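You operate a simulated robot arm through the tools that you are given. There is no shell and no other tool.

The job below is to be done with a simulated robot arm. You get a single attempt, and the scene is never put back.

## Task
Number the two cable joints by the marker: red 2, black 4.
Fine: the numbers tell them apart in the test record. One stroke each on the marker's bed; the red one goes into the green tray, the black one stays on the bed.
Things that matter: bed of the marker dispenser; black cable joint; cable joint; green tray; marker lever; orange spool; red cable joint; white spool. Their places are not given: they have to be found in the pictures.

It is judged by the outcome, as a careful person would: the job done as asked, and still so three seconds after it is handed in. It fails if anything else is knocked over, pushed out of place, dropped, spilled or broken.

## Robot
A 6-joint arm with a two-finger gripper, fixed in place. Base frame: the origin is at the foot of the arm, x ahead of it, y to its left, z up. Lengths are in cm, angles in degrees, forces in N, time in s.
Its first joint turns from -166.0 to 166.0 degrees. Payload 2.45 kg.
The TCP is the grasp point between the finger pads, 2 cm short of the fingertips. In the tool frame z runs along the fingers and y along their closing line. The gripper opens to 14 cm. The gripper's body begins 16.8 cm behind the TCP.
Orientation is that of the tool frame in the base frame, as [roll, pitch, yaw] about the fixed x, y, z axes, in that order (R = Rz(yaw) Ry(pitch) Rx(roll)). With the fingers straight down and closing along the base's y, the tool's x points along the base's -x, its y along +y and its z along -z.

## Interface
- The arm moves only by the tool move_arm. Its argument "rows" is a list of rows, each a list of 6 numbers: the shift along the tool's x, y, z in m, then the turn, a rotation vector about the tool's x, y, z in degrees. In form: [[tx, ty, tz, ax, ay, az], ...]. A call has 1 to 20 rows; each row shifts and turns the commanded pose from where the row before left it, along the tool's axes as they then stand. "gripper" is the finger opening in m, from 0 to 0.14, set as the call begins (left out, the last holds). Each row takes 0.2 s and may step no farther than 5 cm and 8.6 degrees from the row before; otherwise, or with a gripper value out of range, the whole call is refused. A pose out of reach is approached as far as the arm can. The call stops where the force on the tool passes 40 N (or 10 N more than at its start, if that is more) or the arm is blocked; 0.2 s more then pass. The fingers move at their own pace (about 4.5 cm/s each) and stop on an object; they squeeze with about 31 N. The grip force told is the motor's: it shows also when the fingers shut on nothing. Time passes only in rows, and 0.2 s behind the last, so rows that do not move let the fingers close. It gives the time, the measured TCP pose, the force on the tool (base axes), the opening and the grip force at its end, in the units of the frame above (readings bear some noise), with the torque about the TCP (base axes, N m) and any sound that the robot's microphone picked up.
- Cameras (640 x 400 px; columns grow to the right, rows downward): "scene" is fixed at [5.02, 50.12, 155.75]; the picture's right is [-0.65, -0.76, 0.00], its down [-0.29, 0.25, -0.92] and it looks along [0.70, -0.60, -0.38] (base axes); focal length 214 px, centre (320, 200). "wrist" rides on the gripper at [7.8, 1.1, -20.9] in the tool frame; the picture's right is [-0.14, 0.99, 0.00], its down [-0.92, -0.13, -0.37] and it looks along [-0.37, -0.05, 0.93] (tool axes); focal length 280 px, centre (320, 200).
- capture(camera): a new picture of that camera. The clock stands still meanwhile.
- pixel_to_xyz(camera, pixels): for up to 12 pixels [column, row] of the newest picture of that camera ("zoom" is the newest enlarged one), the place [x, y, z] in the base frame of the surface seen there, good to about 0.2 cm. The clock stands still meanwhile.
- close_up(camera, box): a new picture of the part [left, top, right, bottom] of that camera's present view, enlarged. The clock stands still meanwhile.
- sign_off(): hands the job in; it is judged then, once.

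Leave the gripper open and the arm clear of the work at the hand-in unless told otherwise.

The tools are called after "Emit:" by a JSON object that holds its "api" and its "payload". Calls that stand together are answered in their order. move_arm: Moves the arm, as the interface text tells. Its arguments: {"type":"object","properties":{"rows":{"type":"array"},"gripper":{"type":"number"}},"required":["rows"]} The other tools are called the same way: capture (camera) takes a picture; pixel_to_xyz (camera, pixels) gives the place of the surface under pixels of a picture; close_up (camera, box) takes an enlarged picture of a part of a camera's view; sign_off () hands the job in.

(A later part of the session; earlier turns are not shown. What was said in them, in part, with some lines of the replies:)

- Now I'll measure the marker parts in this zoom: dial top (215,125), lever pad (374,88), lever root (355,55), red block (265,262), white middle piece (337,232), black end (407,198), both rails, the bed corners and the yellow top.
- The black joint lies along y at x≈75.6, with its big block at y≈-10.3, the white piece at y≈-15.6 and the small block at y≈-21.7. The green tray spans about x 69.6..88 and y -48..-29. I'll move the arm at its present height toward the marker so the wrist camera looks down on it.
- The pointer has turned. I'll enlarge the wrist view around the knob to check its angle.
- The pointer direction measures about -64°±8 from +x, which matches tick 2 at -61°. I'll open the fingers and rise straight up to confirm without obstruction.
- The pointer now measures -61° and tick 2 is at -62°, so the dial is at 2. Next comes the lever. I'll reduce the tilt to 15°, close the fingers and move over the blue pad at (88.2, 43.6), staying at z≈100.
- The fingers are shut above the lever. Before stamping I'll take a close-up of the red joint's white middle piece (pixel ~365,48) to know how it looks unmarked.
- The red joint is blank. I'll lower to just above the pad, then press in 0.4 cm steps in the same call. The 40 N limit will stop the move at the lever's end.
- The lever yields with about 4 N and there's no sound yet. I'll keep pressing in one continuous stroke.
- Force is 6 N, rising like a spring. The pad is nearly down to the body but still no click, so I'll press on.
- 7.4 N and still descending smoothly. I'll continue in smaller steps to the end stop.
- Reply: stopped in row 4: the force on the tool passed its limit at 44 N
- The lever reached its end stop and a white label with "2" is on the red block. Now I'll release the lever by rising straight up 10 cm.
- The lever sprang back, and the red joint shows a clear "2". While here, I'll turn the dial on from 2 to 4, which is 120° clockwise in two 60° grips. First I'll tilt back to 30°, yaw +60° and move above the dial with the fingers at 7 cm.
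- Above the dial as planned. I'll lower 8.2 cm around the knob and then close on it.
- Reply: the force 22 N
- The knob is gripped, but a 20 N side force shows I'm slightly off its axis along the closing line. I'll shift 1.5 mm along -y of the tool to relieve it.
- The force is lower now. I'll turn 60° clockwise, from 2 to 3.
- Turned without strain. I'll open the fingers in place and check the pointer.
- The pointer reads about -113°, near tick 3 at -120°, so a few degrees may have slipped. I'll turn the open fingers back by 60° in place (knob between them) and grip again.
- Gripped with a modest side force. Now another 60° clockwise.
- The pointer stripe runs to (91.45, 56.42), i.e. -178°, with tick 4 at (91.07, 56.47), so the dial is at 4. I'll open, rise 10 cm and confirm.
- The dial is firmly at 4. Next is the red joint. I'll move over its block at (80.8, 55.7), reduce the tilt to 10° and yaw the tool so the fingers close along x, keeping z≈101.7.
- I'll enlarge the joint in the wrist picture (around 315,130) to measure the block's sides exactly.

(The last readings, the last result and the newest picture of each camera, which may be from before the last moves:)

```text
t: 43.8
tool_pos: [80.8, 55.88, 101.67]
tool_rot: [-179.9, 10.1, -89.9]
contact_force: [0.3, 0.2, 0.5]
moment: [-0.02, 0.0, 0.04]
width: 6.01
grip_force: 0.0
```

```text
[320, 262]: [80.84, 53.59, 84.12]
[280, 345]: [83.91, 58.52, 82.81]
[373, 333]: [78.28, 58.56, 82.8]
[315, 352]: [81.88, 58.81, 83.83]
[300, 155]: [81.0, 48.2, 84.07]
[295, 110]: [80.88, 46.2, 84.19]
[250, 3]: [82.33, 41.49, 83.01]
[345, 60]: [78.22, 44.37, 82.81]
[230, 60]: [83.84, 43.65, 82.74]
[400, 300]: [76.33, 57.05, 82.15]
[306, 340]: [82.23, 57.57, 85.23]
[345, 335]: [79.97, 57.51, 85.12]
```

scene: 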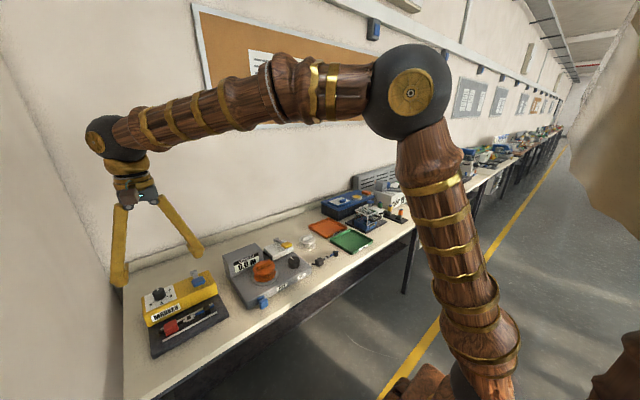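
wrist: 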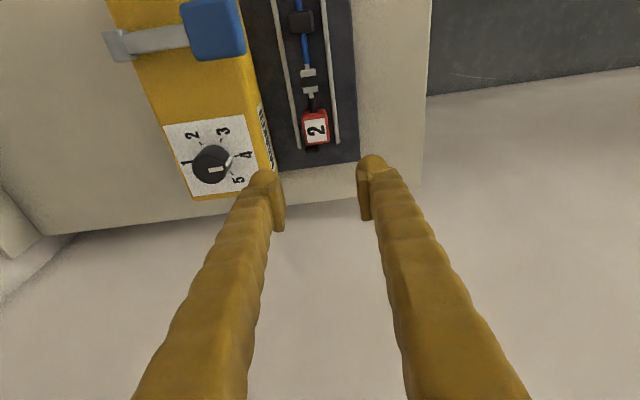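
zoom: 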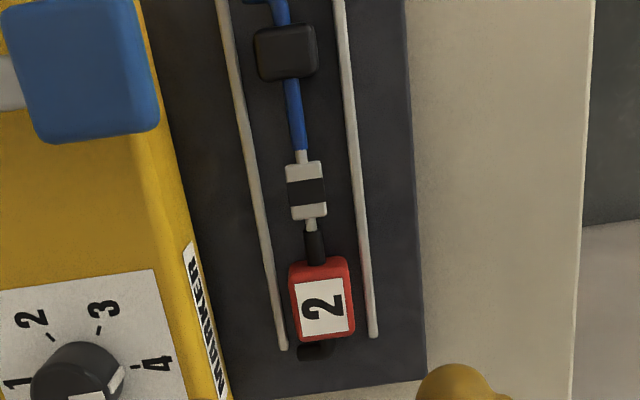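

The block spans x 79.35–82.5 (centre 80.93) and y 53.9–57.6, with its top at 85.3. The rails' tops are at 82.8, so the fingertips must stay above that. I'll lower three quarters of the way to TCP (80.93, 55.4, 85.4) and read the pose.

Emit:
{"api": "move_arm", "payload": {"rows": [[0.00409, -0.00016, 0.01997, 0, 0, 0], [0.00409, -0.00016, 0.01997, 0, 0, 0], [0.00409, -0.00016, 0.01997, 0, 0, 0], [0.00409, -0.00016, 0.01997, 0, 0, 0], [0.00409, -0.00016, 0.01997, 0, 0, 0], [0.00409, -0.00016, 0.01997, 0, 0, 0], [0, 0, 0, 0, 0, 0]]}}

Emit:
{"api": "capture", "payload": {"camera": "wrist"}}

```text
t: 45.4
tool_pos: [81.05, 55.41, 89.38]
tool_rot: [-179.9, 10.0, -90.1]
contact_force: [-1.2, -0.4, 1.0]
moment: [0.02, -0.01, 0.02]
width: 6.0
grip_force: 0.1
```

```text
taken
```

wrist: 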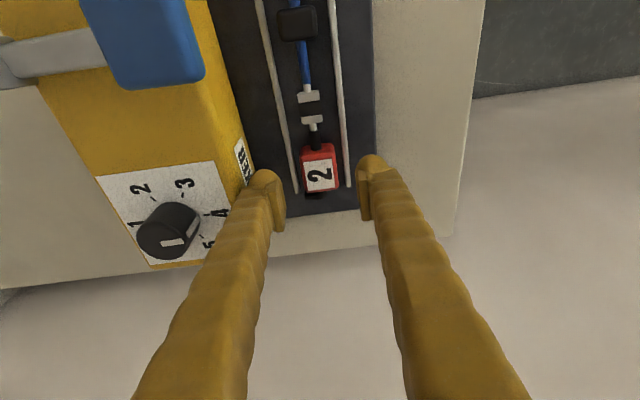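

Well aligned over the block. I'll lower the last 4 cm to z≈85.4.

Emit:
{"api": "move_arm", "payload": {"rows": [[0.00174, 0, 0.00985, 0, 0, 0], [0.00174, 0, 0.00985, 0, 0, 0], [0.00174, 0, 0.00985, 0, 0, 0], [0.00174, 0, 0.00985, 0, 0, 0], [0, 0, 0, 0, 0, 0]]}}

Emit:
{"api": "close_up", "payload": {"camera": "wrist", "box": [220, 80, 420, 260]}}

Emit:
{"api": "close_up", "payload": {"camera": "scene", "box": [120, 260, 220, 360]}}

```text
t: 46.6
tool_pos: [80.88, 55.46, 85.49]
tool_rot: [-179.9, 10.1, -90.0]
contact_force: [-0.1, -0.2, 0.4]
moment: [-0.01, 0.0, 0.0]
width: 6.04
grip_force: 0.1
```

```text
2.22 times, centred on (320, 170) of wrist
```

zoom: 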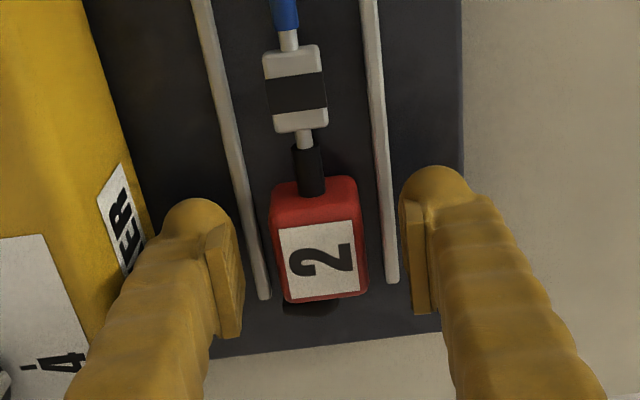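

```text
4.00 times, centred on (170, 310) of scene
```

zoom: 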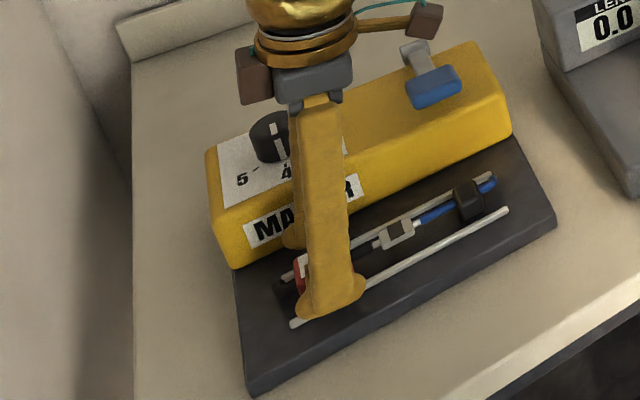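

The fingers stand on both sides of the red block, clear of the rails. I'll close on it.

Emit:
{"api": "move_arm", "payload": {"rows": [[0, 0, 0, 0, 0, 0], [0, 0, 0, 0, 0, 0], [0, 0, 0, 0, 0, 0], [0, 0, 0, 0, 0, 0]], "gripper": 0.0}}

```text
t: 47.6
tool_pos: [81.03, 55.56, 85.42]
tool_rot: [-179.8, 10.1, -90.0]
contact_force: [0.2, 0.8, 0.7]
moment: [-0.01, 0.03, -0.01]
width: 3.28
grip_force: 30.9
```

The red block is gripped at 3.28 cm. I'll lift gently and look.

Emit:
{"api": "move_arm", "payload": {"rows": [[-0.00087, 0, -0.00492, 0, 0, 0], [-0.00174, 0, -0.00985, 0, 0, 0], [-0.00174, 0, -0.00985, 0, 0, 0], [-0.00347, 0, -0.0197, 0, 0, 0], [-0.00347, 0, -0.0197, 0, 0, 0], [-0.00347, 0, -0.0197, 0, 0, 0], [-0.00347, 0, -0.0197, 0, 0, 0], [-0.00347, 0, -0.0197, 0, 0, 0], [-0.00347, 0, -0.0197, 0, 0, 0], [0, 0, 0, 0, 0, 0]]}}

Emit:
{"api": "capture", "payload": {"camera": "wrist"}}

Emit:
{"api": "close_up", "payload": {"camera": "scene", "box": [90, 220, 250, 360]}}

```text
t: 49.8
tool_pos: [80.84, 55.37, 99.99]
tool_rot: [-179.9, 10.0, -90.0]
contact_force: [0.6, -0.2, -1.4]
moment: [0.04, 0.0, -0.02]
width: 3.27
grip_force: 30.6
```

```text
taken
```

wrist: 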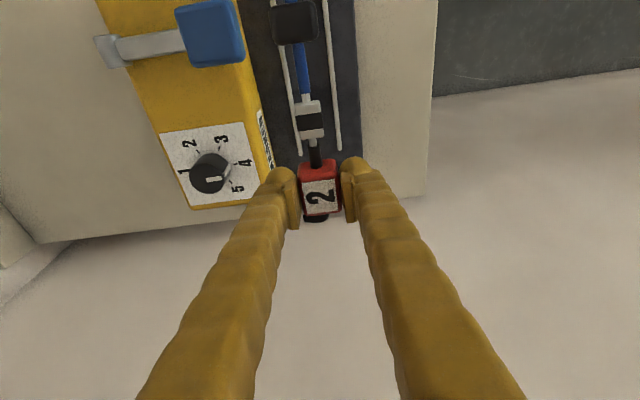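

```text
2.86 times, centred on (170, 290) of scene
```

zoom: 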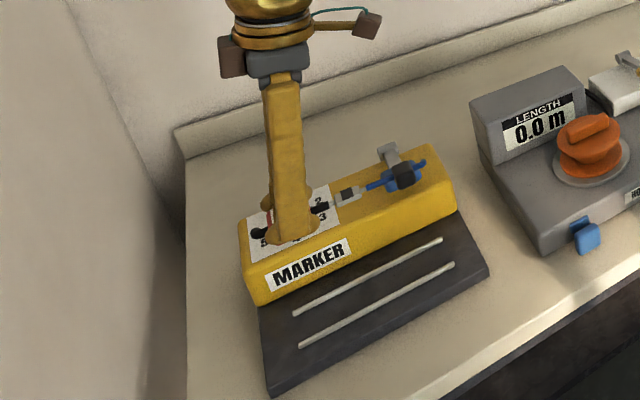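

The joint is lifted level and held well. Before crossing the bench I'll measure the heights of what lies between: the grey meter, the orange spool, the white box and the items around the tray.

Emit:
{"api": "close_up", "payload": {"camera": "scene", "box": [210, 180, 410, 320]}}

```text
2.86 times, centred on (310, 250) of scene
```

zoom: 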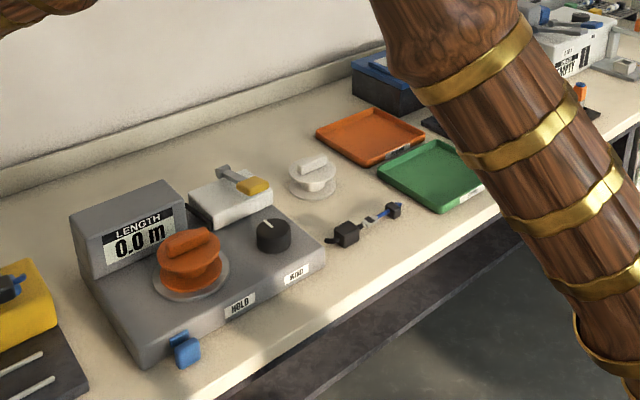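

Emit:
{"api": "pixel_to_xyz", "payload": {"camera": "zoom", "pixels": [[110, 205], [165, 185], [185, 240], [210, 232], [255, 187], [222, 172], [240, 200], [272, 222], [312, 163], [380, 80], [460, 175], [370, 130]]}}

```text
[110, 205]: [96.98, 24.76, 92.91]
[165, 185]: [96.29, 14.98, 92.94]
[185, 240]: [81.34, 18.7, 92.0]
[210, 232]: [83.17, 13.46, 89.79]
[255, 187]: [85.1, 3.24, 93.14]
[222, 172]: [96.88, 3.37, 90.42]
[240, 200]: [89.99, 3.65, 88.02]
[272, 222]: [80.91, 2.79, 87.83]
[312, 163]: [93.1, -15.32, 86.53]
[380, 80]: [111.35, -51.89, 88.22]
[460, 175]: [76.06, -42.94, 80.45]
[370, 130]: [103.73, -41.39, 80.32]
```

Everything between stays below z≈93. The joint is 18.5 cm long, so I'll lay it diagonally in the tray. First I'll rise to 105 and carry it halfway along -y, to y≈10.

Emit:
{"api": "move_arm", "payload": {"rows": [[-0.00434, 0, -0.02462, 0, 0, 0], [-0.00434, 0, -0.02462, 0, 0, 0], [0.0197, 0, -0.00347, 0, 0, 0], [0.0351, 0, -0.00619, 0, 0, 0], [0.0351, 0, -0.00619, 0, 0, 0], [0.0351, 0, -0.00619, 0, 0, 0], [0.0351, 0, -0.00619, 0, 0, 0], [0.0351, 0, -0.00619, 0, 0, 0], [0.0351, 0, -0.00619, 0, 0, 0], [0.0351, 0, -0.00619, 0, 0, 0], [0.0351, 0, -0.00619, 0, 0, 0], [0.0351, 0, -0.00619, 0, 0, 0], [0.0351, 0, -0.00619, 0, 0, 0], [0.0351, 0, -0.00619, 0, 0, 0], [0.0351, 0, -0.00619, 0, 0, 0], [0.0197, 0, -0.00347, 0, 0, 0]]}}

```text
t: 53.2
tool_pos: [81.01, 8.55, 105.02]
tool_rot: [-179.9, 10.1, -90.1]
contact_force: [-0.9, -0.4, -0.2]
moment: [0.04, 0.01, 0.0]
width: 3.26
grip_force: 30.6
```

Held steadily. Next I'll yaw -45° so the joint lies diagonally, then carry on to above the tray, TCP (81.9, -35.5, 103).

Emit:
{"api": "move_arm", "payload": {"rows": [[0, 0, 0, 1.302, 0, 7.386], [0, 0, 0, 1.302, 0, 7.386], [0, 0, 0, 1.302, 0, 7.386], [0, 0, 0, 1.302, 0, 7.386], [0, 0, 0, 1.302, 0, 7.386], [0, 0, 0, 1.302, 0, 7.386], [0.02533, -0.02655, -0.00277, 0, 0, 0], [0.02533, -0.02655, -0.00277, 0, 0, 0], [0.02533, -0.02655, -0.00277, 0, 0, 0], [0.02533, -0.02655, -0.00277, 0, 0, 0], [0.02533, -0.02655, -0.00277, 0, 0, 0], [0.02533, -0.02655, -0.00277, 0, 0, 0], [0.02533, -0.02655, -0.00277, 0, 0, 0], [0.02533, -0.02655, -0.00277, 0, 0, 0], [0.02533, -0.02655, -0.00277, 0, 0, 0], [0.02533, -0.02655, -0.00277, 0, 0, 0], [0.02533, -0.02655, -0.00277, 0, 0, 0], [0.02533, -0.02655, -0.00277, 0, 0, 0], [0, 0, 0, 0, 0, 0]]}}

Emit:
{"api": "capture", "payload": {"camera": "wrist"}}

Emit:
{"api": "capture", "payload": {"camera": "scene"}}

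```text
t: 57.2
tool_pos: [81.9, -35.45, 102.9]
tool_rot: [180.0, 10.1, -135.0]
contact_force: [0.1, -0.9, -0.1]
moment: [0.04, -0.04, 0.01]
width: 3.27
grip_force: 31.2
```

```text
taken
```

wrist: 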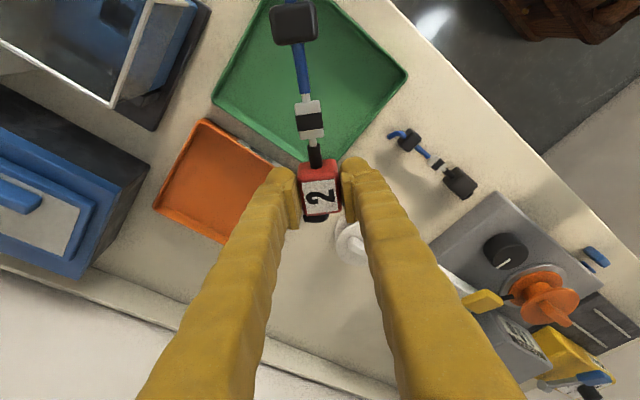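

```text
taken
```

scene: 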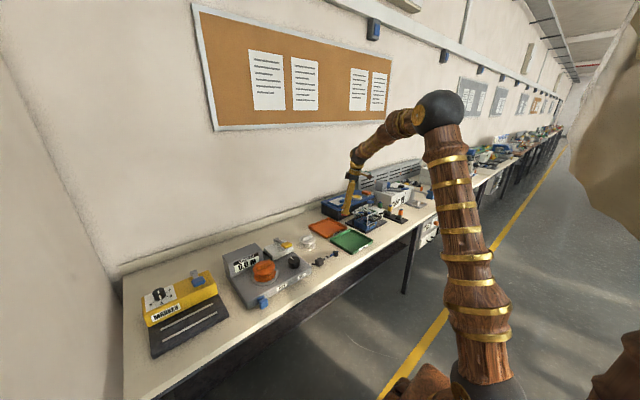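

The joint hangs above the tray. I'll measure the tray's corners and floor in this wrist picture, plus the joint's two ends.

Emit:
{"api": "pixel_to_xyz", "payload": {"camera": "wrist", "pixels": [[215, 98], [405, 77], [297, 157], [226, 98], [395, 80], [290, 145], [340, 100], [260, 90], [293, 20], [320, 190], [318, 218], [290, 2]]}}

Emit:
{"api": "close_up", "payload": {"camera": "wrist", "box": [200, 0, 420, 180]}}

```text
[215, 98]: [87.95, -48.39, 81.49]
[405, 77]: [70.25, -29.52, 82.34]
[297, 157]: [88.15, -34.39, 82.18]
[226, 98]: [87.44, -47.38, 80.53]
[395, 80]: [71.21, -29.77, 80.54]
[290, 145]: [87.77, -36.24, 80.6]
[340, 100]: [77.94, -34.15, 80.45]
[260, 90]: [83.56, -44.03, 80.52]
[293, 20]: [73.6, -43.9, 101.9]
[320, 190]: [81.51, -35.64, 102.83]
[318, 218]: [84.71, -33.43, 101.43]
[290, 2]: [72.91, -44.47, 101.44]
```

```text
2.22 times, centred on (310, 90) of wrist
```

zoom: 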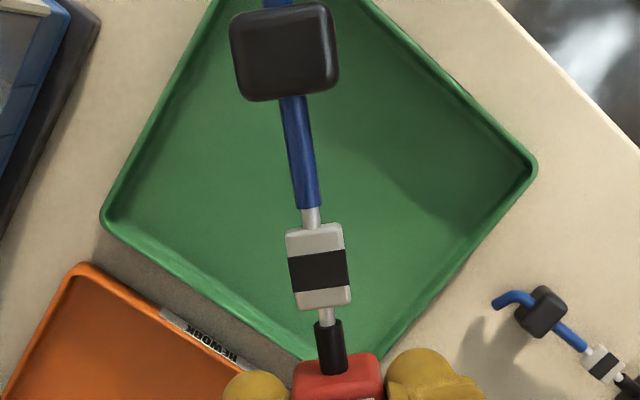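

The tray floor spans roughly x 70.3–87.4 and y -47.6..-29.5 at z≈80.5, and the joint is diagonal over its middle. I'll lower it until its underside is about 1 mm above the floor (TCP z≈83.9).

Emit:
{"api": "move_arm", "payload": {"rows": [[0.00347, 0, 0.0197, 0, 0, 0], [0.00347, 0, 0.0197, 0, 0, 0], [0.00347, 0, 0.0197, 0, 0, 0], [0.00347, 0, 0.0197, 0, 0, 0], [0.00347, 0, 0.0197, 0, 0, 0], [0.00347, 0, 0.0197, 0, 0, 0], [0.00347, 0, 0.0197, 0, 0, 0], [0.00347, 0, 0.0197, 0, 0, 0], [0.00174, 0, 0.00985, 0, 0, 0], [0.00087, 0, 0.00492, 0, 0, 0], [0.00087, 0, 0.00492, 0, 0, 0], [0.00064, 0, 0.00361, 0, 0, 0], [0.00064, 0, 0.00361, 0, 0, 0], [0, 0, 0, 0, 0, 0]]}}

Emit:
{"api": "capture", "payload": {"camera": "wrist"}}

Emit:
{"api": "close_up", "payload": {"camera": "scene", "box": [280, 200, 400, 280]}}

```text
t: 60.2
tool_pos: [82.13, -35.46, 84.18]
tool_rot: [179.9, 10.1, -135.0]
contact_force: [0.4, -0.7, -0.6]
moment: [0.05, -0.04, 0.02]
width: 3.28
grip_force: 30.9
```

```text
taken
```

wrist: 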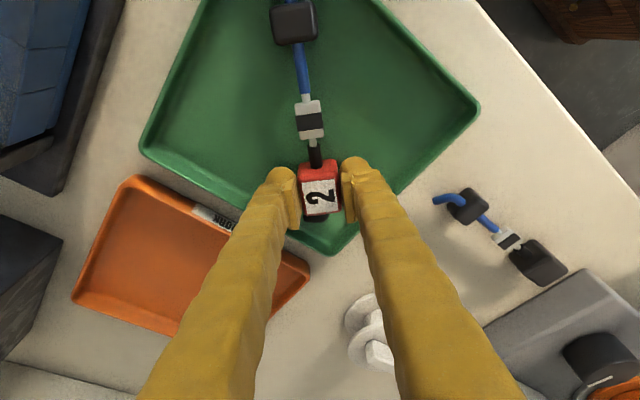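

```text
5.00 times, centred on (340, 240) of scene
```

zoom: 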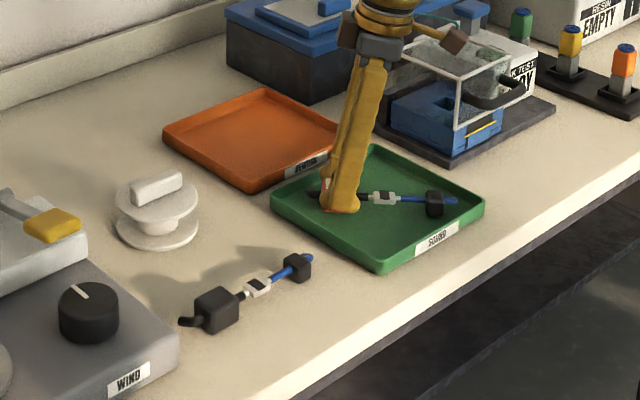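

The joint is inside the tray and about 4–5 mm above its floor. I'll lower in small steps until it touches lightly.

Emit:
{"api": "move_arm", "payload": {"rows": [[0.00035, 0, 0.00197, 0, 0, 0], [0.00035, 0, 0.00197, 0, 0, 0], [0, 0, 0, 0, 0, 0]]}}

```text
t: 61.0
tool_pos: [82.05, -35.5, 83.87]
tool_rot: [-179.9, 10.2, -135.0]
contact_force: [-0.4, -1.3, 7.3]
moment: [-0.66, 0.68, 0.01]
width: 3.27
grip_force: 30.7
```

Light contact (7 N) at the far end, so it rests on the tray floor. I'll open the fingers to 5 cm.

Emit:
{"api": "move_arm", "payload": {"rows": [[0, 0, 0, 0, 0, 0], [0, 0, 0, 0, 0, 0], [0, 0, 0, 0, 0, 0]], "gripper": 0.05}}

Emit:
{"api": "close_up", "payload": {"camera": "wrist", "box": [220, 80, 420, 260]}}

```text
t: 61.8
tool_pos: [81.94, -35.39, 83.94]
tool_rot: [-179.9, 10.1, -135.0]
contact_force: [-0.2, -0.2, 0.2]
moment: [0.02, -0.01, 0.0]
width: 5.0
grip_force: 0.0
```

```text
2.22 times, centred on (320, 170) of wrist
```

zoom: 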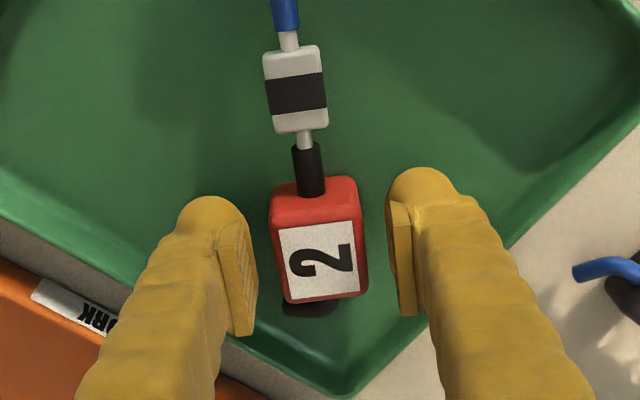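

Released, with the red joint flat in the tray. I'll rise straight up 16 cm and check.

Emit:
{"api": "move_arm", "payload": {"rows": [[-0.00174, 0, -0.00985, 0, 0, 0], [-0.00347, 0, -0.0197, 0, 0, 0], [-0.00347, 0, -0.0197, 0, 0, 0], [-0.00521, 0, -0.02954, 0, 0, 0], [-0.00521, 0, -0.02954, 0, 0, 0], [-0.00521, 0, -0.02954, 0, 0, 0], [-0.00347, 0, -0.0197, 0, 0, 0], [0, 0, 0, 0, 0, 0]]}}

Emit:
{"api": "capture", "payload": {"camera": "wrist"}}

Emit:
{"api": "close_up", "payload": {"camera": "scene", "box": [280, 200, 400, 280]}}

```text
t: 63.6
tool_pos: [81.86, -35.59, 99.76]
tool_rot: [-179.9, 10.1, -134.9]
contact_force: [-0.4, -0.1, 0.4]
moment: [0.0, 0.03, 0.0]
width: 5.0
grip_force: 0.0
```

```text
taken
```

wrist: 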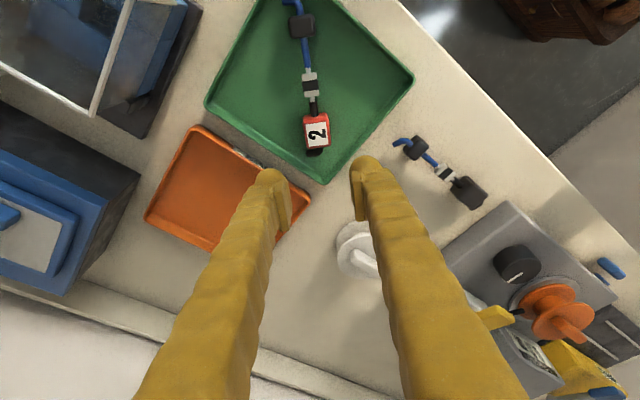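

```text
5.00 times, centred on (340, 240) of scene
```

zoom: 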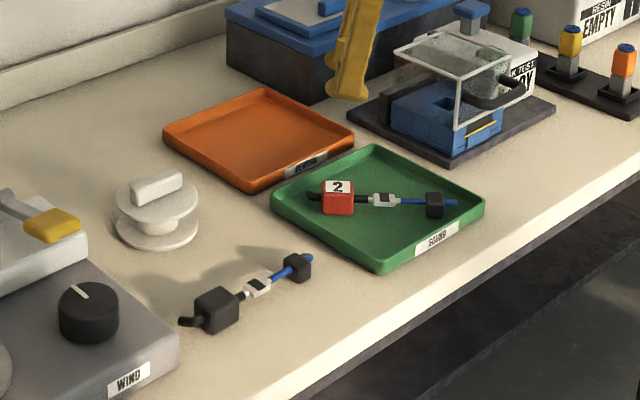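

The red joint "2" lies in the green tray. Now I'll move over the black joint's big block near (75.6, -10.2) at z≈99.8 and turn the tool back +45° so the fingers close along x.

Emit:
{"api": "move_arm", "payload": {"rows": [[-0.0189, 0.03191, 0.00333, 0, 0, 0], [-0.0189, 0.03191, 0.00333, 0, 0, 0], [-0.0189, 0.03191, 0.00333, 0, 0, 0], [-0.0189, 0.03191, 0.00333, 0, 0, 0], [-0.0189, 0.03191, 0.00333, 0, 0, 0], [-0.0189, 0.03191, 0.00333, 0, 0, 0], [-0.0189, 0.03191, 0.00333, 0, 0, 0], [0, 0, 0, -1.302, 0, -7.386], [0, 0, 0, -1.302, 0, -7.386], [0, 0, 0, -1.302, 0, -7.386], [0, 0, 0, -1.302, 0, -7.386], [0, 0, 0, -1.302, 0, -7.386], [0, 0, 0, -1.302, 0, -7.386], [0, 0, 0, 0, 0, 0]], "gripper": 0.06}}

Emit:
{"api": "capture", "payload": {"camera": "wrist"}}

Emit:
{"api": "close_up", "payload": {"camera": "wrist", "box": [230, 0, 400, 170]}}

```text
t: 66.6
tool_pos: [75.7, -10.12, 99.83]
tool_rot: [-179.9, 10.1, -89.8]
contact_force: [0.3, 0.1, 1.0]
moment: [-0.03, -0.02, 0.01]
width: 5.98
grip_force: 0.0
```

```text
taken
```

wrist: 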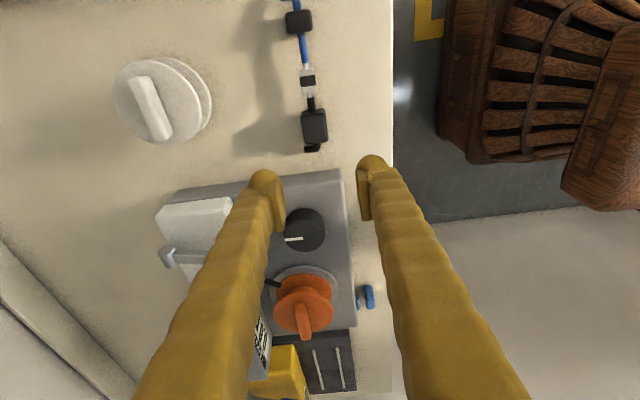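

```text
2.35 times, centred on (315, 85) of wrist
```

zoom: 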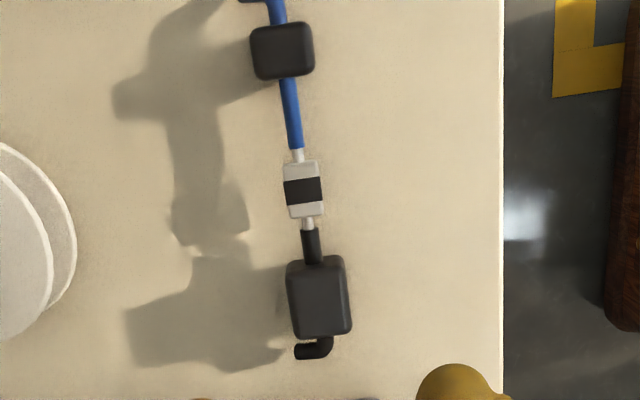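

Emit:
{"api": "pixel_to_xyz", "payload": {"camera": "zoom", "pixels": [[320, 298], [291, 300], [348, 295], [316, 266], [323, 328], [303, 190], [282, 52], [253, 54], [311, 50], [288, 110], [311, 245], [315, 350]]}}

```text
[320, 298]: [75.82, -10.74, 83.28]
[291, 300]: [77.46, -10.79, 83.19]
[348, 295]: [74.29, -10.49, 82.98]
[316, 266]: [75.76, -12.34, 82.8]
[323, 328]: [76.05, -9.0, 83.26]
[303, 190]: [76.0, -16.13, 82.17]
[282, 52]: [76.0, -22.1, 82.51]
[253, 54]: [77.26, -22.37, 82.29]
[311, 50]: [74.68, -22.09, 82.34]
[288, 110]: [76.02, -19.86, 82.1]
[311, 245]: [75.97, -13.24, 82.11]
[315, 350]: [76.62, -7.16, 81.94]
```

The black block centre measures about (75.87, -10.5), with its axis along y. I'll lower to z≈90, shift slightly, and measure again from nearer.

Emit:
{"api": "move_arm", "payload": {"rows": [[0.00469, -0.0002, 0.01914, 0, 0, 0], [0.00469, -0.0002, 0.01914, 0, 0, 0], [0.00469, -0.0002, 0.01914, 0, 0, 0], [0.00469, -0.0002, 0.01914, 0, 0, 0], [0.00469, -0.0002, 0.01914, 0, 0, 0], [0, 0, 0, 0, 0, 0]]}}

Emit:
{"api": "close_up", "payload": {"camera": "wrist", "box": [220, 20, 400, 240]}}

```text
t: 68.0
tool_pos: [75.81, -10.82, 89.9]
tool_rot: [-179.9, 10.0, -90.0]
contact_force: [-0.1, -0.1, -0.9]
moment: [0.0, -0.02, 0.02]
width: 6.01
grip_force: 0.1
```

```text
1.82 times, centred on (310, 130) of wrist
```

zoom: 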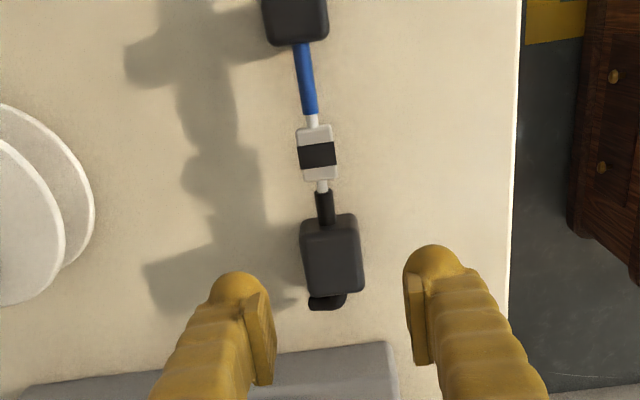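

Emit:
{"api": "pixel_to_xyz", "payload": {"camera": "zoom", "pixels": [[333, 260], [304, 262], [360, 258], [330, 232], [336, 288], [317, 154], [298, 20], [325, 210], [328, 302], [330, 222]]}}

Emit:
{"api": "close_up", "payload": {"camera": "scene", "box": [300, 235, 350, 275]}}

```text
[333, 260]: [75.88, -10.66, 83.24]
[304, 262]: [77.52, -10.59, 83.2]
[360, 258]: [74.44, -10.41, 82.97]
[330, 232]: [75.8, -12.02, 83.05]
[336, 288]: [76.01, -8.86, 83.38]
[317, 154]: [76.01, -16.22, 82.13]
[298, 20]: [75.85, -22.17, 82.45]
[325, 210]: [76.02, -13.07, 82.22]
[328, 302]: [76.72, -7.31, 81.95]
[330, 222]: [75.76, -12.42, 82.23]
```

```text
10.00 times, centred on (325, 255) of scene
```

zoom: 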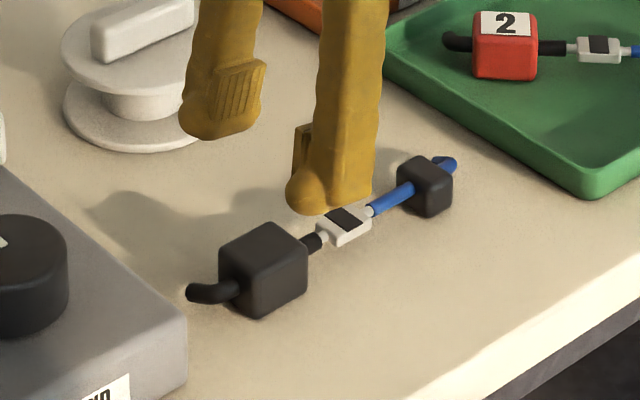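

Closer measurement: block centre (75.95, -10.5), top 83.25. The tool is well aligned, so I'll lower 6.6 cm to TCP z≈83.35.

Emit:
{"api": "move_arm", "payload": {"rows": [[0.00229, -0.0002, 0.013, 0, 0, 0], [0.00229, -0.0002, 0.013, 0, 0, 0], [0.00229, -0.0002, 0.013, 0, 0, 0], [0.00229, -0.0002, 0.013, 0, 0, 0], [0.00229, -0.0002, 0.013, 0, 0, 0], [0, 0, 0, 0, 0, 0]]}}

Emit:
{"api": "close_up", "payload": {"camera": "wrist", "box": [220, 80, 420, 260]}}

```text
t: 69.4
tool_pos: [75.86, -10.76, 83.36]
tool_rot: [180.0, 10.1, -90.1]
contact_force: [0.5, 0.8, 1.3]
moment: [-0.01, -0.02, 0.02]
width: 6.0
grip_force: 0.0
```

```text
2.22 times, centred on (320, 170) of wrist
```

zoom: 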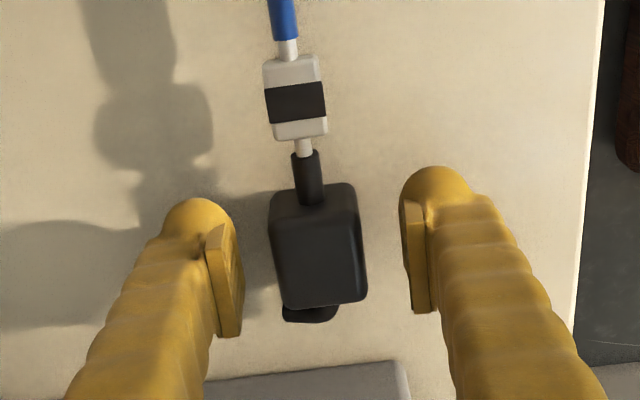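

The fingers are evenly on both sides. I'll close on the black block.

Emit:
{"api": "move_arm", "payload": {"rows": [[0, 0, 0, 0, 0, 0], [0, 0, 0, 0, 0, 0], [0, 0, 0, 0, 0, 0], [0, 0, 0, 0, 0, 0]], "gripper": 0.0}}

```text
t: 70.4
tool_pos: [75.94, -10.81, 83.32]
tool_rot: [-179.8, 10.1, -90.0]
contact_force: [-0.4, -0.2, -0.4]
moment: [0.06, -0.01, 0.02]
width: 3.29
grip_force: 30.9
```

Gripped at 3.29 cm. I'll lift to z≈105.

Emit:
{"api": "move_arm", "payload": {"rows": [[-0.00087, 0, -0.00492, 0, 0, 0], [-0.00174, 0, -0.00985, 0, 0, 0], [-0.00347, 0, -0.0197, 0, 0, 0], [-0.00521, 0, -0.02954, 0, 0, 0], [-0.00521, 0, -0.02954, 0, 0, 0], [-0.00521, 0, -0.02954, 0, 0, 0], [-0.00521, 0, -0.02954, 0, 0, 0], [-0.00521, 0, -0.02954, 0, 0, 0], [-0.00521, 0, -0.02954, 0, 0, 0], [0, 0, 0, 0, 0, 0]]}}

Emit:
{"api": "capture", "payload": {"camera": "wrist"}}

```text
t: 72.6
tool_pos: [75.76, -10.92, 104.73]
tool_rot: [-179.8, 10.0, -89.9]
contact_force: [0.6, 0.6, -0.5]
moment: [0.03, 0.01, -0.01]
width: 3.29
grip_force: 30.7
```

```text
taken
```

wrist: 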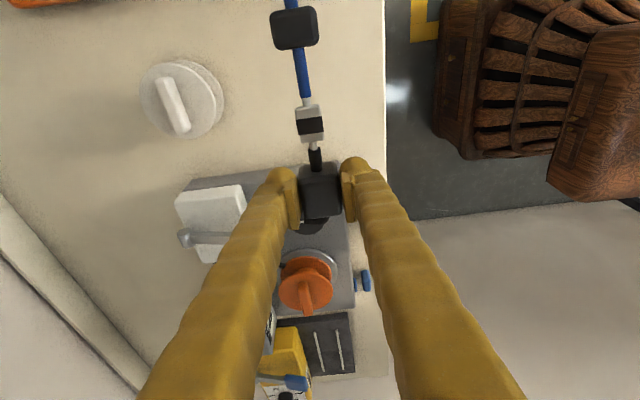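

Lifted level. Now I'll carry it to above the bed (x≈80.93, y≈55.25) at the same height.

Emit:
{"api": "move_arm", "payload": {"rows": [[-0.01807, -0.0014, 0.00319, 0, 0, 0], [-0.03614, -0.00279, 0.00637, 0, 0, 0], [-0.03614, -0.00279, 0.00637, 0, 0, 0], [-0.03614, -0.00279, 0.00637, 0, 0, 0], [-0.03614, -0.00279, 0.00637, 0, 0, 0], [-0.03614, -0.00279, 0.00637, 0, 0, 0], [-0.03614, -0.00279, 0.00637, 0, 0, 0], [-0.03614, -0.00279, 0.00637, 0, 0, 0], [-0.03614, -0.00279, 0.00637, 0, 0, 0], [-0.03614, -0.00279, 0.00637, 0, 0, 0], [-0.03614, -0.00279, 0.00637, 0, 0, 0], [-0.03614, -0.00279, 0.00637, 0, 0, 0], [-0.03614, -0.00279, 0.00637, 0, 0, 0], [-0.03614, -0.00279, 0.00637, 0, 0, 0], [-0.03614, -0.00279, 0.00637, 0, 0, 0], [-0.03614, -0.00279, 0.00637, 0, 0, 0], [-0.03614, -0.00279, 0.00637, 0, 0, 0], [-0.03614, -0.00279, 0.00637, 0, 0, 0], [-0.01807, -0.0014, 0.00319, 0, 0, 0], [0, 0, 0, 0, 0, 0]]}}

Emit:
{"api": "capture", "payload": {"camera": "wrist"}}

Emit:
{"api": "close_up", "payload": {"camera": "scene", "box": [90, 220, 250, 360]}}

```text
t: 76.8
tool_pos: [80.94, 55.11, 104.85]
tool_rot: [-179.9, 10.1, -90.1]
contact_force: [0.1, -0.5, -2.2]
moment: [0.0, 0.0, -0.01]
width: 3.27
grip_force: 31.1
```

```text
taken
```

wrist: 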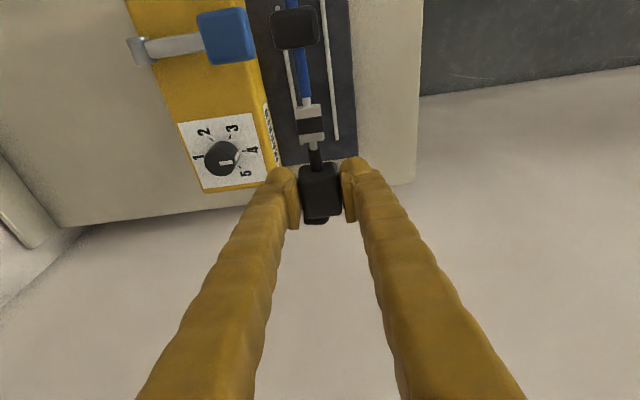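

```text
2.86 times, centred on (170, 290) of scene
```

zoom: 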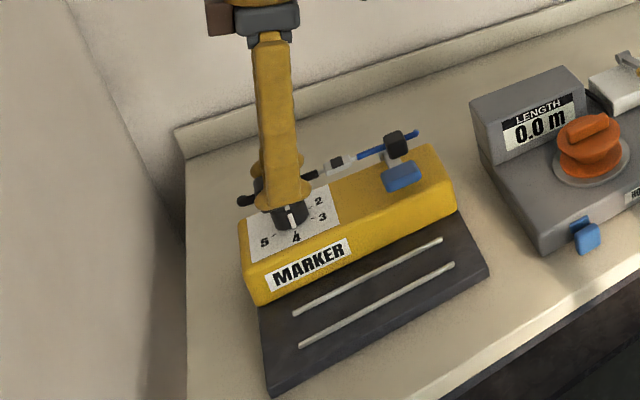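

It's above the bed, aligned with the rails. I'll lower to about 6 mm above the bed and check.

Emit:
{"api": "move_arm", "payload": {"rows": [[0.00347, 0, 0.0197, 0, 0, 0], [0.00347, 0, 0.0197, 0, 0, 0], [0.00347, 0, 0.0197, 0, 0, 0], [0.00347, 0, 0.0197, 0, 0, 0], [0.00347, 0, 0.0197, 0, 0, 0], [0.00347, 0, 0.0197, 0, 0, 0], [0.00347, 0, 0.0197, 0, 0, 0], [0.00347, 0, 0.0197, 0, 0, 0], [0.00174, 0, 0.00985, 0, 0, 0], [0.00174, 0, 0.00985, 0, 0, 0], [0.00087, 0, 0.00492, 0, 0, 0], [0.00052, 0, 0.00295, 0, 0, 0], [0, 0, 0, 0, 0, 0]]}}

Emit:
{"api": "capture", "payload": {"camera": "wrist"}}

Emit:
{"api": "close_up", "payload": {"camera": "wrist", "box": [220, 0, 420, 250]}}

Emit:
{"api": "close_up", "payload": {"camera": "scene", "box": [120, 260, 220, 360]}}

```text
t: 79.6
tool_pos: [80.89, 55.12, 86.08]
tool_rot: [-180.0, 10.2, -90.0]
contact_force: [0.3, -0.2, -1.4]
moment: [0.03, -0.02, -0.03]
width: 3.26
grip_force: 31.4
```

```text
taken
```

wrist: 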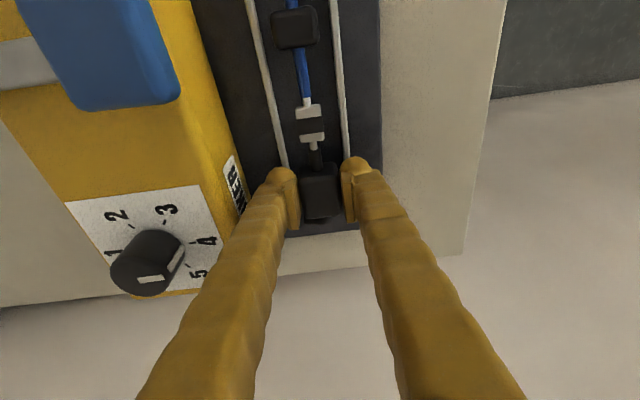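

```text
1.60 times, centred on (320, 125) of wrist
```

zoom: 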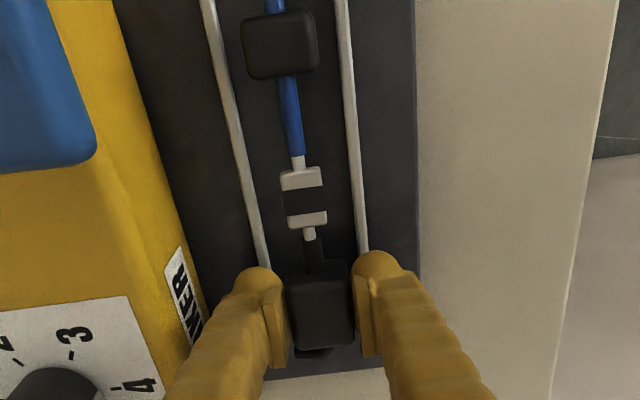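

```text
4.00 times, centred on (170, 310) of scene
```

zoom: 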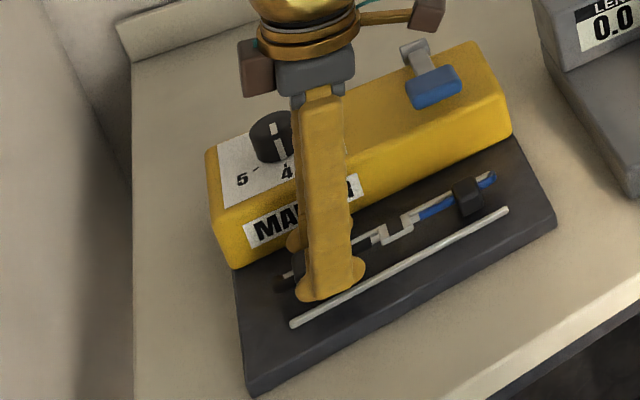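

The joint sits centred between the rails. I'll lower in 2 mm steps to touch the bed.

Emit:
{"api": "move_arm", "payload": {"rows": [[0.00035, 0, 0.00197, 0, 0, 0], [0.00035, 0, 0.00197, 0, 0, 0], [0, 0, 0, 0, 0, 0]]}}

```text
t: 80.4
tool_pos: [80.93, 55.11, 85.64]
tool_rot: [-179.9, 10.0, -90.1]
contact_force: [0.5, -0.6, -0.3]
moment: [0.04, 0.0, -0.02]
width: 3.26
grip_force: 31.0
```

Emit:
{"api": "move_arm", "payload": {"rows": [[-0.00081, 0, 0.00116, 0, 0, 0], [0.00017, 0, 0.00098, 0, 0, 0], [0, 0, 0, 0, 0, 0]]}}

```text
t: 81.2
tool_pos: [80.98, 55.27, 85.5]
tool_rot: [-180.0, 10.0, -90.0]
contact_force: [-0.6, 0.4, -0.8]
moment: [0.05, -0.04, 0.02]
width: 3.29
grip_force: 31.0
```

Still no contact force, and I'm about 0.5 mm above the bed by reckoning. One or two more small steps.

Emit:
{"api": "move_arm", "payload": {"rows": [[0.00017, 0, 0.00098, 0, 0, 0], [0, 0, 0, 0, 0, 0]]}}

```text
t: 81.8
tool_pos: [80.94, 55.21, 85.51]
tool_rot: [-179.9, 10.1, -90.0]
contact_force: [-2.2, 0.1, 7.3]
moment: [-0.54, 0.03, -0.05]
width: 3.26
grip_force: 31.0
```

Contact at 7 N, so the joint rests on the bed. I'll open the fingers to 6 cm.

Emit:
{"api": "move_arm", "payload": {"rows": [[0, 0, 0, 0, 0, 0], [0, 0, 0, 0, 0, 0], [0, 0, 0, 0, 0, 0]], "gripper": 0.06}}

Emit:
{"api": "close_up", "payload": {"camera": "wrist", "box": [220, 80, 420, 260]}}

```text
t: 82.6
tool_pos: [80.85, 55.34, 85.33]
tool_rot: [-179.8, 10.2, -90.0]
contact_force: [-1.0, 0.2, 0.0]
moment: [0.01, 0.01, -0.03]
width: 6.03
grip_force: 0.1
```

```text
2.22 times, centred on (320, 170) of wrist
```

zoom: 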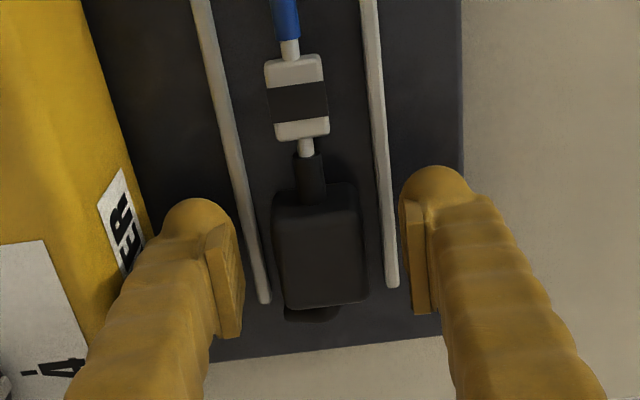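

The black joint lies on the bed between the rails, as the red one did. I'll rise straight up 16 cm.

Emit:
{"api": "move_arm", "payload": {"rows": [[-0.00174, 0, -0.00985, 0, 0, 0], [-0.00347, 0, -0.0197, 0, 0, 0], [-0.00347, 0, -0.0197, 0, 0, 0], [-0.00521, 0, -0.02954, 0, 0, 0], [-0.00521, 0, -0.02954, 0, 0, 0], [-0.00521, 0, -0.02954, 0, 0, 0], [-0.00347, 0, -0.0197, 0, 0, 0], [0, 0, 0, 0, 0, 0]]}}

Emit:
{"api": "close_up", "payload": {"camera": "wrist", "box": [100, 0, 400, 220]}}

Emit:
{"api": "close_up", "payload": {"camera": "scene", "box": [130, 260, 230, 360]}}

```text
t: 84.4
tool_pos: [80.8, 55.22, 101.32]
tool_rot: [-179.9, 10.1, -90.1]
contact_force: [0.5, 0.0, -0.3]
moment: [0.04, 0.0, -0.02]
width: 6.0
grip_force: 0.0
```

```text
1.82 times, centred on (250, 110) of wrist
```

zoom: 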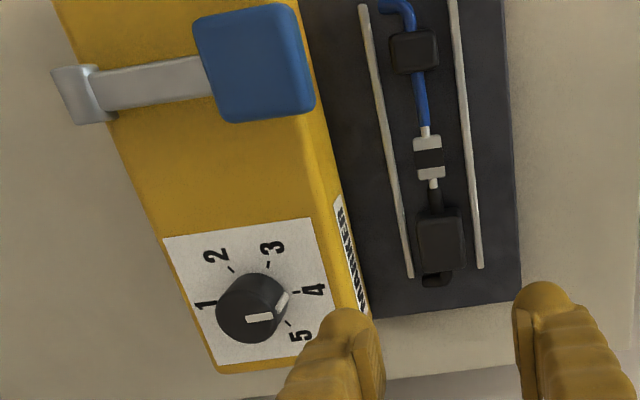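

```text
4.00 times, centred on (180, 310) of scene
```

zoom: 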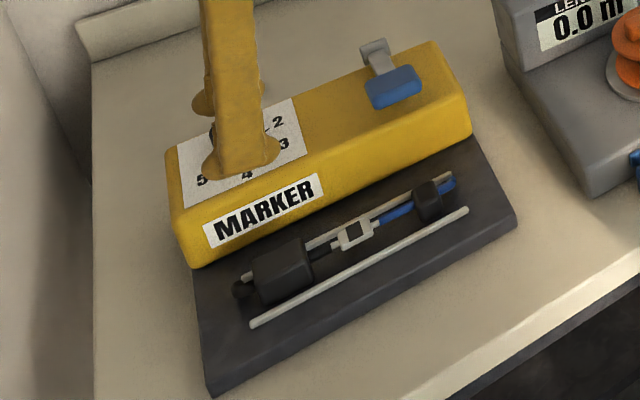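

Dial still at 4. I'll check the joint's place against where the red one lay (white piece was at about (80.9, 50)).

Emit:
{"api": "pixel_to_xyz", "payload": {"camera": "zoom", "pixels": [[282, 258], [355, 231], [427, 192], [240, 288], [450, 185]]}}

```text
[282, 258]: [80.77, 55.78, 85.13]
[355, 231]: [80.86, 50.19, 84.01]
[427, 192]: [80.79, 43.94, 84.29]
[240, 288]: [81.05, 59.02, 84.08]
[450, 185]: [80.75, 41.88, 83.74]
```

The black joint lies in the same place as the red one did. Now I'll return to the lever: yaw back by 90°, set the tilt to 15°, close the fingers and move above the blue pad at (88.3, 43.6, 100).

Emit:
{"api": "move_arm", "payload": {"rows": [[0, 0, 0, 1.302, 0, 7.386], [0, 0, 0, 1.302, 0, 7.386], [0, 0, 0, 1.302, 0, 7.386], [0, 0, 0, 1.302, 0, 7.386], [0, 0, 0, 1.302, 0, 7.386], [0, 0, 0, 1.302, 0, 7.386], [0, 0, 0, 1.302, 0, 7.386], [0, 0, 0, 1.302, 0, 7.386], [0, 0, 0, 1.302, 0, 7.386], [0, 0, 0, 1.302, 0, 7.386], [0, 0, 0, 1.302, 0, 7.386], [0, 0, 0, 1.302, 0, 7.386], [0, 0, 0, 0, -5, 0], [-0.01712, -0.02913, 0.00808, 0, 0, 0], [-0.01712, -0.02913, 0.00808, 0, 0, 0], [-0.01712, -0.02913, 0.00808, 0, 0, 0], [-0.01712, -0.02913, 0.00808, 0, 0, 0], [0, 0, 0, 0, 0, 0]], "gripper": 0.0}}

Emit:
{"api": "capture", "payload": {"camera": "wrist"}}

Emit:
{"api": "close_up", "payload": {"camera": "wrist", "box": [240, 0, 500, 220]}}

```text
t: 88.2
tool_pos: [88.43, 43.66, 100.01]
tool_rot: [180.0, 15.2, 180.0]
contact_force: [0.3, -0.8, -0.9]
moment: [0.01, 0.0, 0.0]
width: 0.0
grip_force: 29.3
```

```text
taken
```

wrist: 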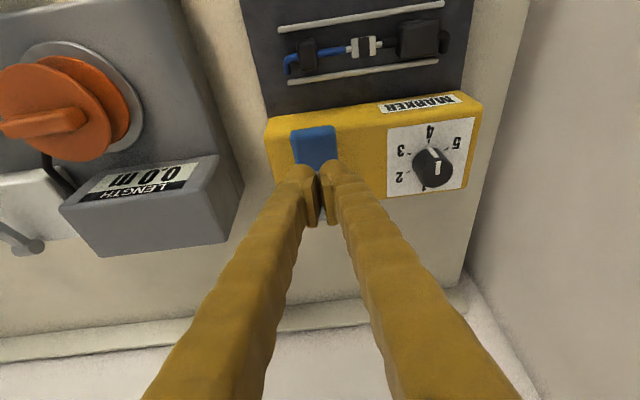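

```text
1.82 times, centred on (370, 110) of wrist
```

zoom: 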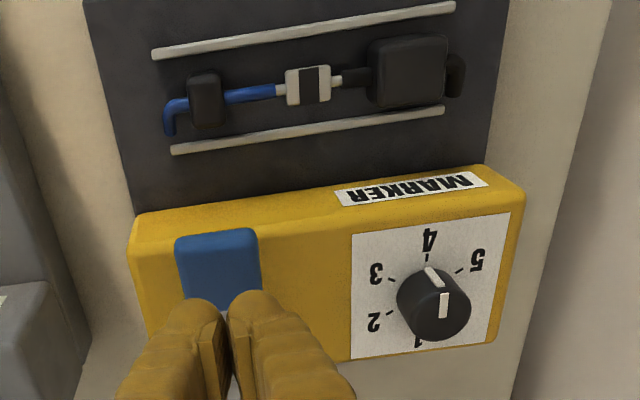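

The black block is blank and the dial is at 4. I'll press the lever in one continuous stroke to its end stop, as before.

Emit:
{"api": "move_arm", "payload": {"rows": [[0.00252, 0, 0.00942, 0, 0, 0], [0.00252, 0, 0.00942, 0, 0, 0], [0.00252, 0, 0.00942, 0, 0, 0], [0.00252, 0, 0.00942, 0, 0, 0], [0.00104, 0, 0.00386, 0, 0, 0], [0.00104, 0, 0.00386, 0, 0, 0], [0.00104, 0, 0.00386, 0, 0, 0], [0.00104, 0, 0.00386, 0, 0, 0], [0.00104, 0, 0.00386, 0, 0, 0], [0.00104, 0, 0.00386, 0, 0, 0], [0.00104, 0, 0.00386, 0, 0, 0], [0.00104, 0, 0.00386, 0, 0, 0], [0.00104, 0, 0.00386, 0, 0, 0], [0.00104, 0, 0.00386, 0, 0, 0], [0.00065, 0, 0.00241, 0, 0, 0], [0.00065, 0, 0.00241, 0, 0, 0], [0.00065, 0, 0.00241, 0, 0, 0], [0.00065, 0, 0.00241, 0, 0, 0], [0.00065, 0, 0.00241, 0, 0, 0], [0.00065, 0, 0.00241, 0, 0, 0]]}}

Emit:
{"api": "close_up", "payload": {"camera": "scene", "box": [130, 240, 230, 340]}}

```text
t: 92.4
tool_pos: [88.49, 43.63, 90.95]
tool_rot: [179.9, 15.3, 179.8]
contact_force: [-5.4, -4.1, 12.9]
moment: [-0.12, 0.22, 0.08]
width: 0.59
grip_force: 29.2
stopped in row 20: the force on the tool passed its limit at 45 N (the readings are from after the stop); the commanded pose is now the measured one
```

```text
4.00 times, centred on (180, 290) of scene
```

zoom: 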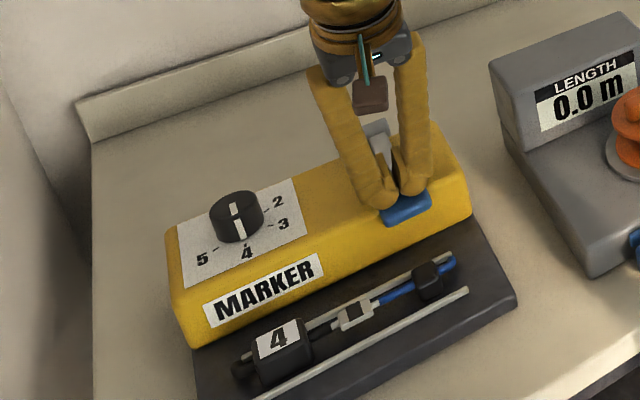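

The black block now bears a "4". I'll release the lever by rising straight up.

Emit:
{"api": "move_arm", "payload": {"rows": [[-0.00259, 0, -0.00966, 0, 0, 0], [-0.00259, 0, -0.00966, 0, 0, 0], [-0.00259, 0, -0.00966, 0, 0, 0], [-0.00518, 0, -0.01932, 0, 0, 0], [-0.00518, 0, -0.01932, 0, 0, 0], [-0.00777, 0, -0.02898, 0, 0, 0], [-0.00777, 0, -0.02898, 0, 0, 0], [0, 0, 0, 0, 0, 0]]}}

Emit:
{"api": "close_up", "payload": {"camera": "wrist", "box": [240, 0, 500, 220]}}

```text
t: 94.2
tool_pos: [88.44, 43.6, 103.99]
tool_rot: [179.8, 15.3, 180.0]
contact_force: [1.1, -0.9, 0.9]
moment: [0.0, 0.02, -0.03]
width: 0.0
grip_force: 29.3
```

```text
1.82 times, centred on (370, 110) of wrist
```

zoom: 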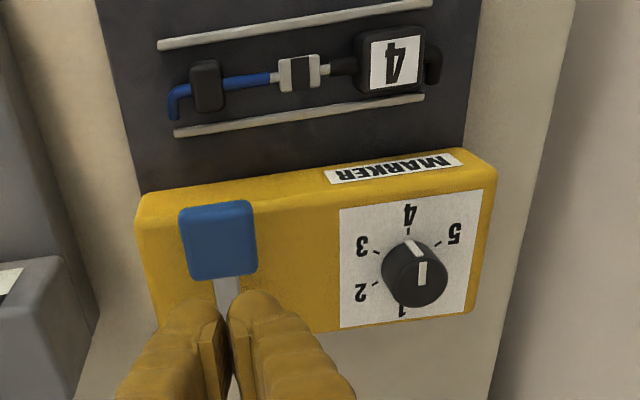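

The black joint shows "4" on the bed and the lever has sprung back. I'll retreat: rise, open the fingers, move back toward the robot and level the tool.

Emit:
{"api": "move_arm", "payload": {"rows": [[-0.00906, 0, -0.0338, 0, 0, 0], [-0.00906, 0, -0.0338, 0, 0, 0], [-0.00906, 0, -0.0338, 0, 0, 0], [-0.00906, 0, -0.0338, 0, 0, 0], [0.02656, -0.025, -0.00711, 0, 0, 0], [0.02656, -0.025, -0.00711, 0, 0, 0], [0.02656, -0.025, -0.00711, 0, 0, 0], [0.02656, -0.025, -0.00711, 0, 0, 0], [0.02656, -0.025, -0.00711, 0, 0, 0], [0.02656, -0.025, -0.00711, 0, 0, 0], [0.02656, -0.025, -0.00711, 0, 0, 0], [0.02656, -0.025, -0.00711, 0, 0, 0], [0, 0, 0, 0, 7.5, 0], [0, 0, 0, 0, 7.5, 0], [0, 0, 0, 0, 0, 0]], "gripper": 0.14}}

Emit:
{"api": "capture", "payload": {"camera": "scene"}}

Emit:
{"api": "capture", "payload": {"camera": "wrist"}}

Emit:
{"api": "close_up", "payload": {"camera": "scene", "box": [280, 200, 400, 280]}}

Emit:
{"api": "close_up", "payload": {"camera": "scene", "box": [120, 240, 300, 360]}}

```text
t: 97.4
tool_pos: [66.34, 23.61, 117.71]
tool_rot: [179.9, 0.3, 180.0]
contact_force: [0.1, -0.3, -0.8]
moment: [0.02, -0.04, 0.0]
width: 14.0
grip_force: 0.0
```

```text
taken
```

scene: 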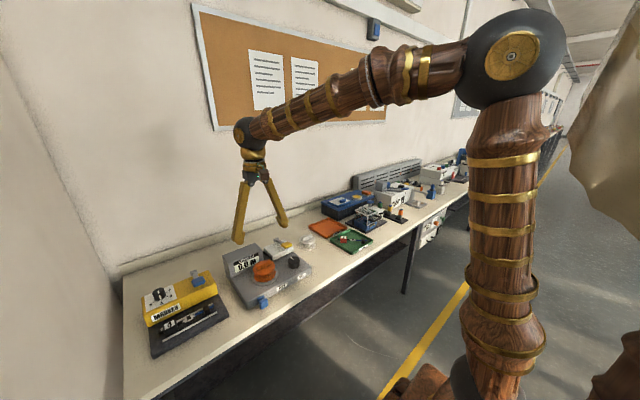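

```text
taken
```

wrist: 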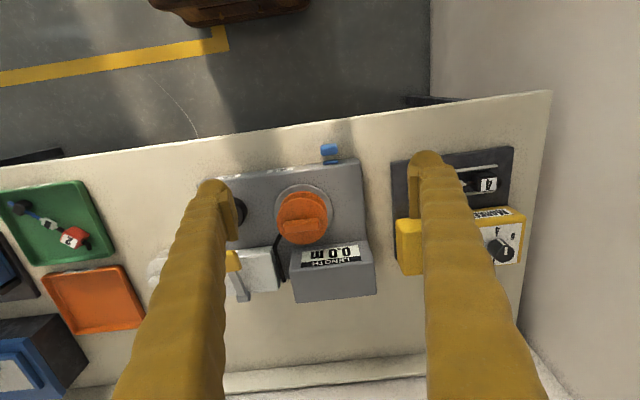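

```text
5.00 times, centred on (340, 240) of scene
```

zoom: 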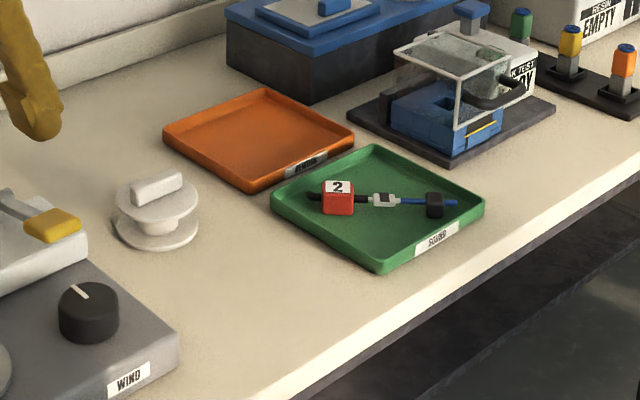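

```text
3.33 times, centred on (210, 300) of scene
```

zoom: 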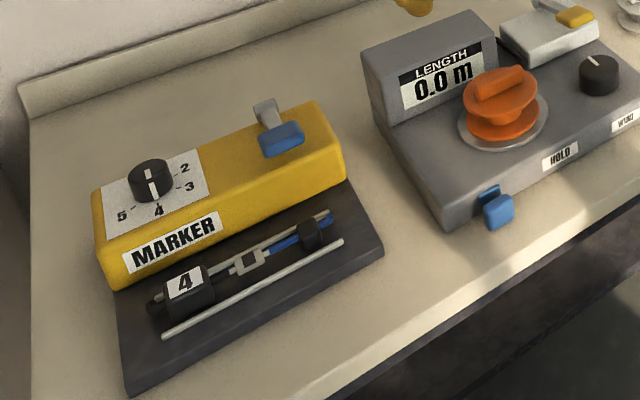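

The pictures show the job done. Red with "2" lies in the green tray, and black with "4" lies on the marker's bed. The lever is up, and the spools and the rest are where they were. The gripper is open and the arm is clear, so I'm handing the job in.

Emit:
{"api": "sign_off", "payload": {}}

```text
The job is handed in.
```

Both cable joints are numbered, with one lever stroke each. The red one is marked 2 and lies in the green tray; the black one is marked 4 and lies on the marker's bed.

In the last pictures the lever was back up, and the spools and everything else on the bench stood where they had been. The marker's dial started at 1 and is now left at 4. I handed the job in with the gripper open and the arm clear of the work.
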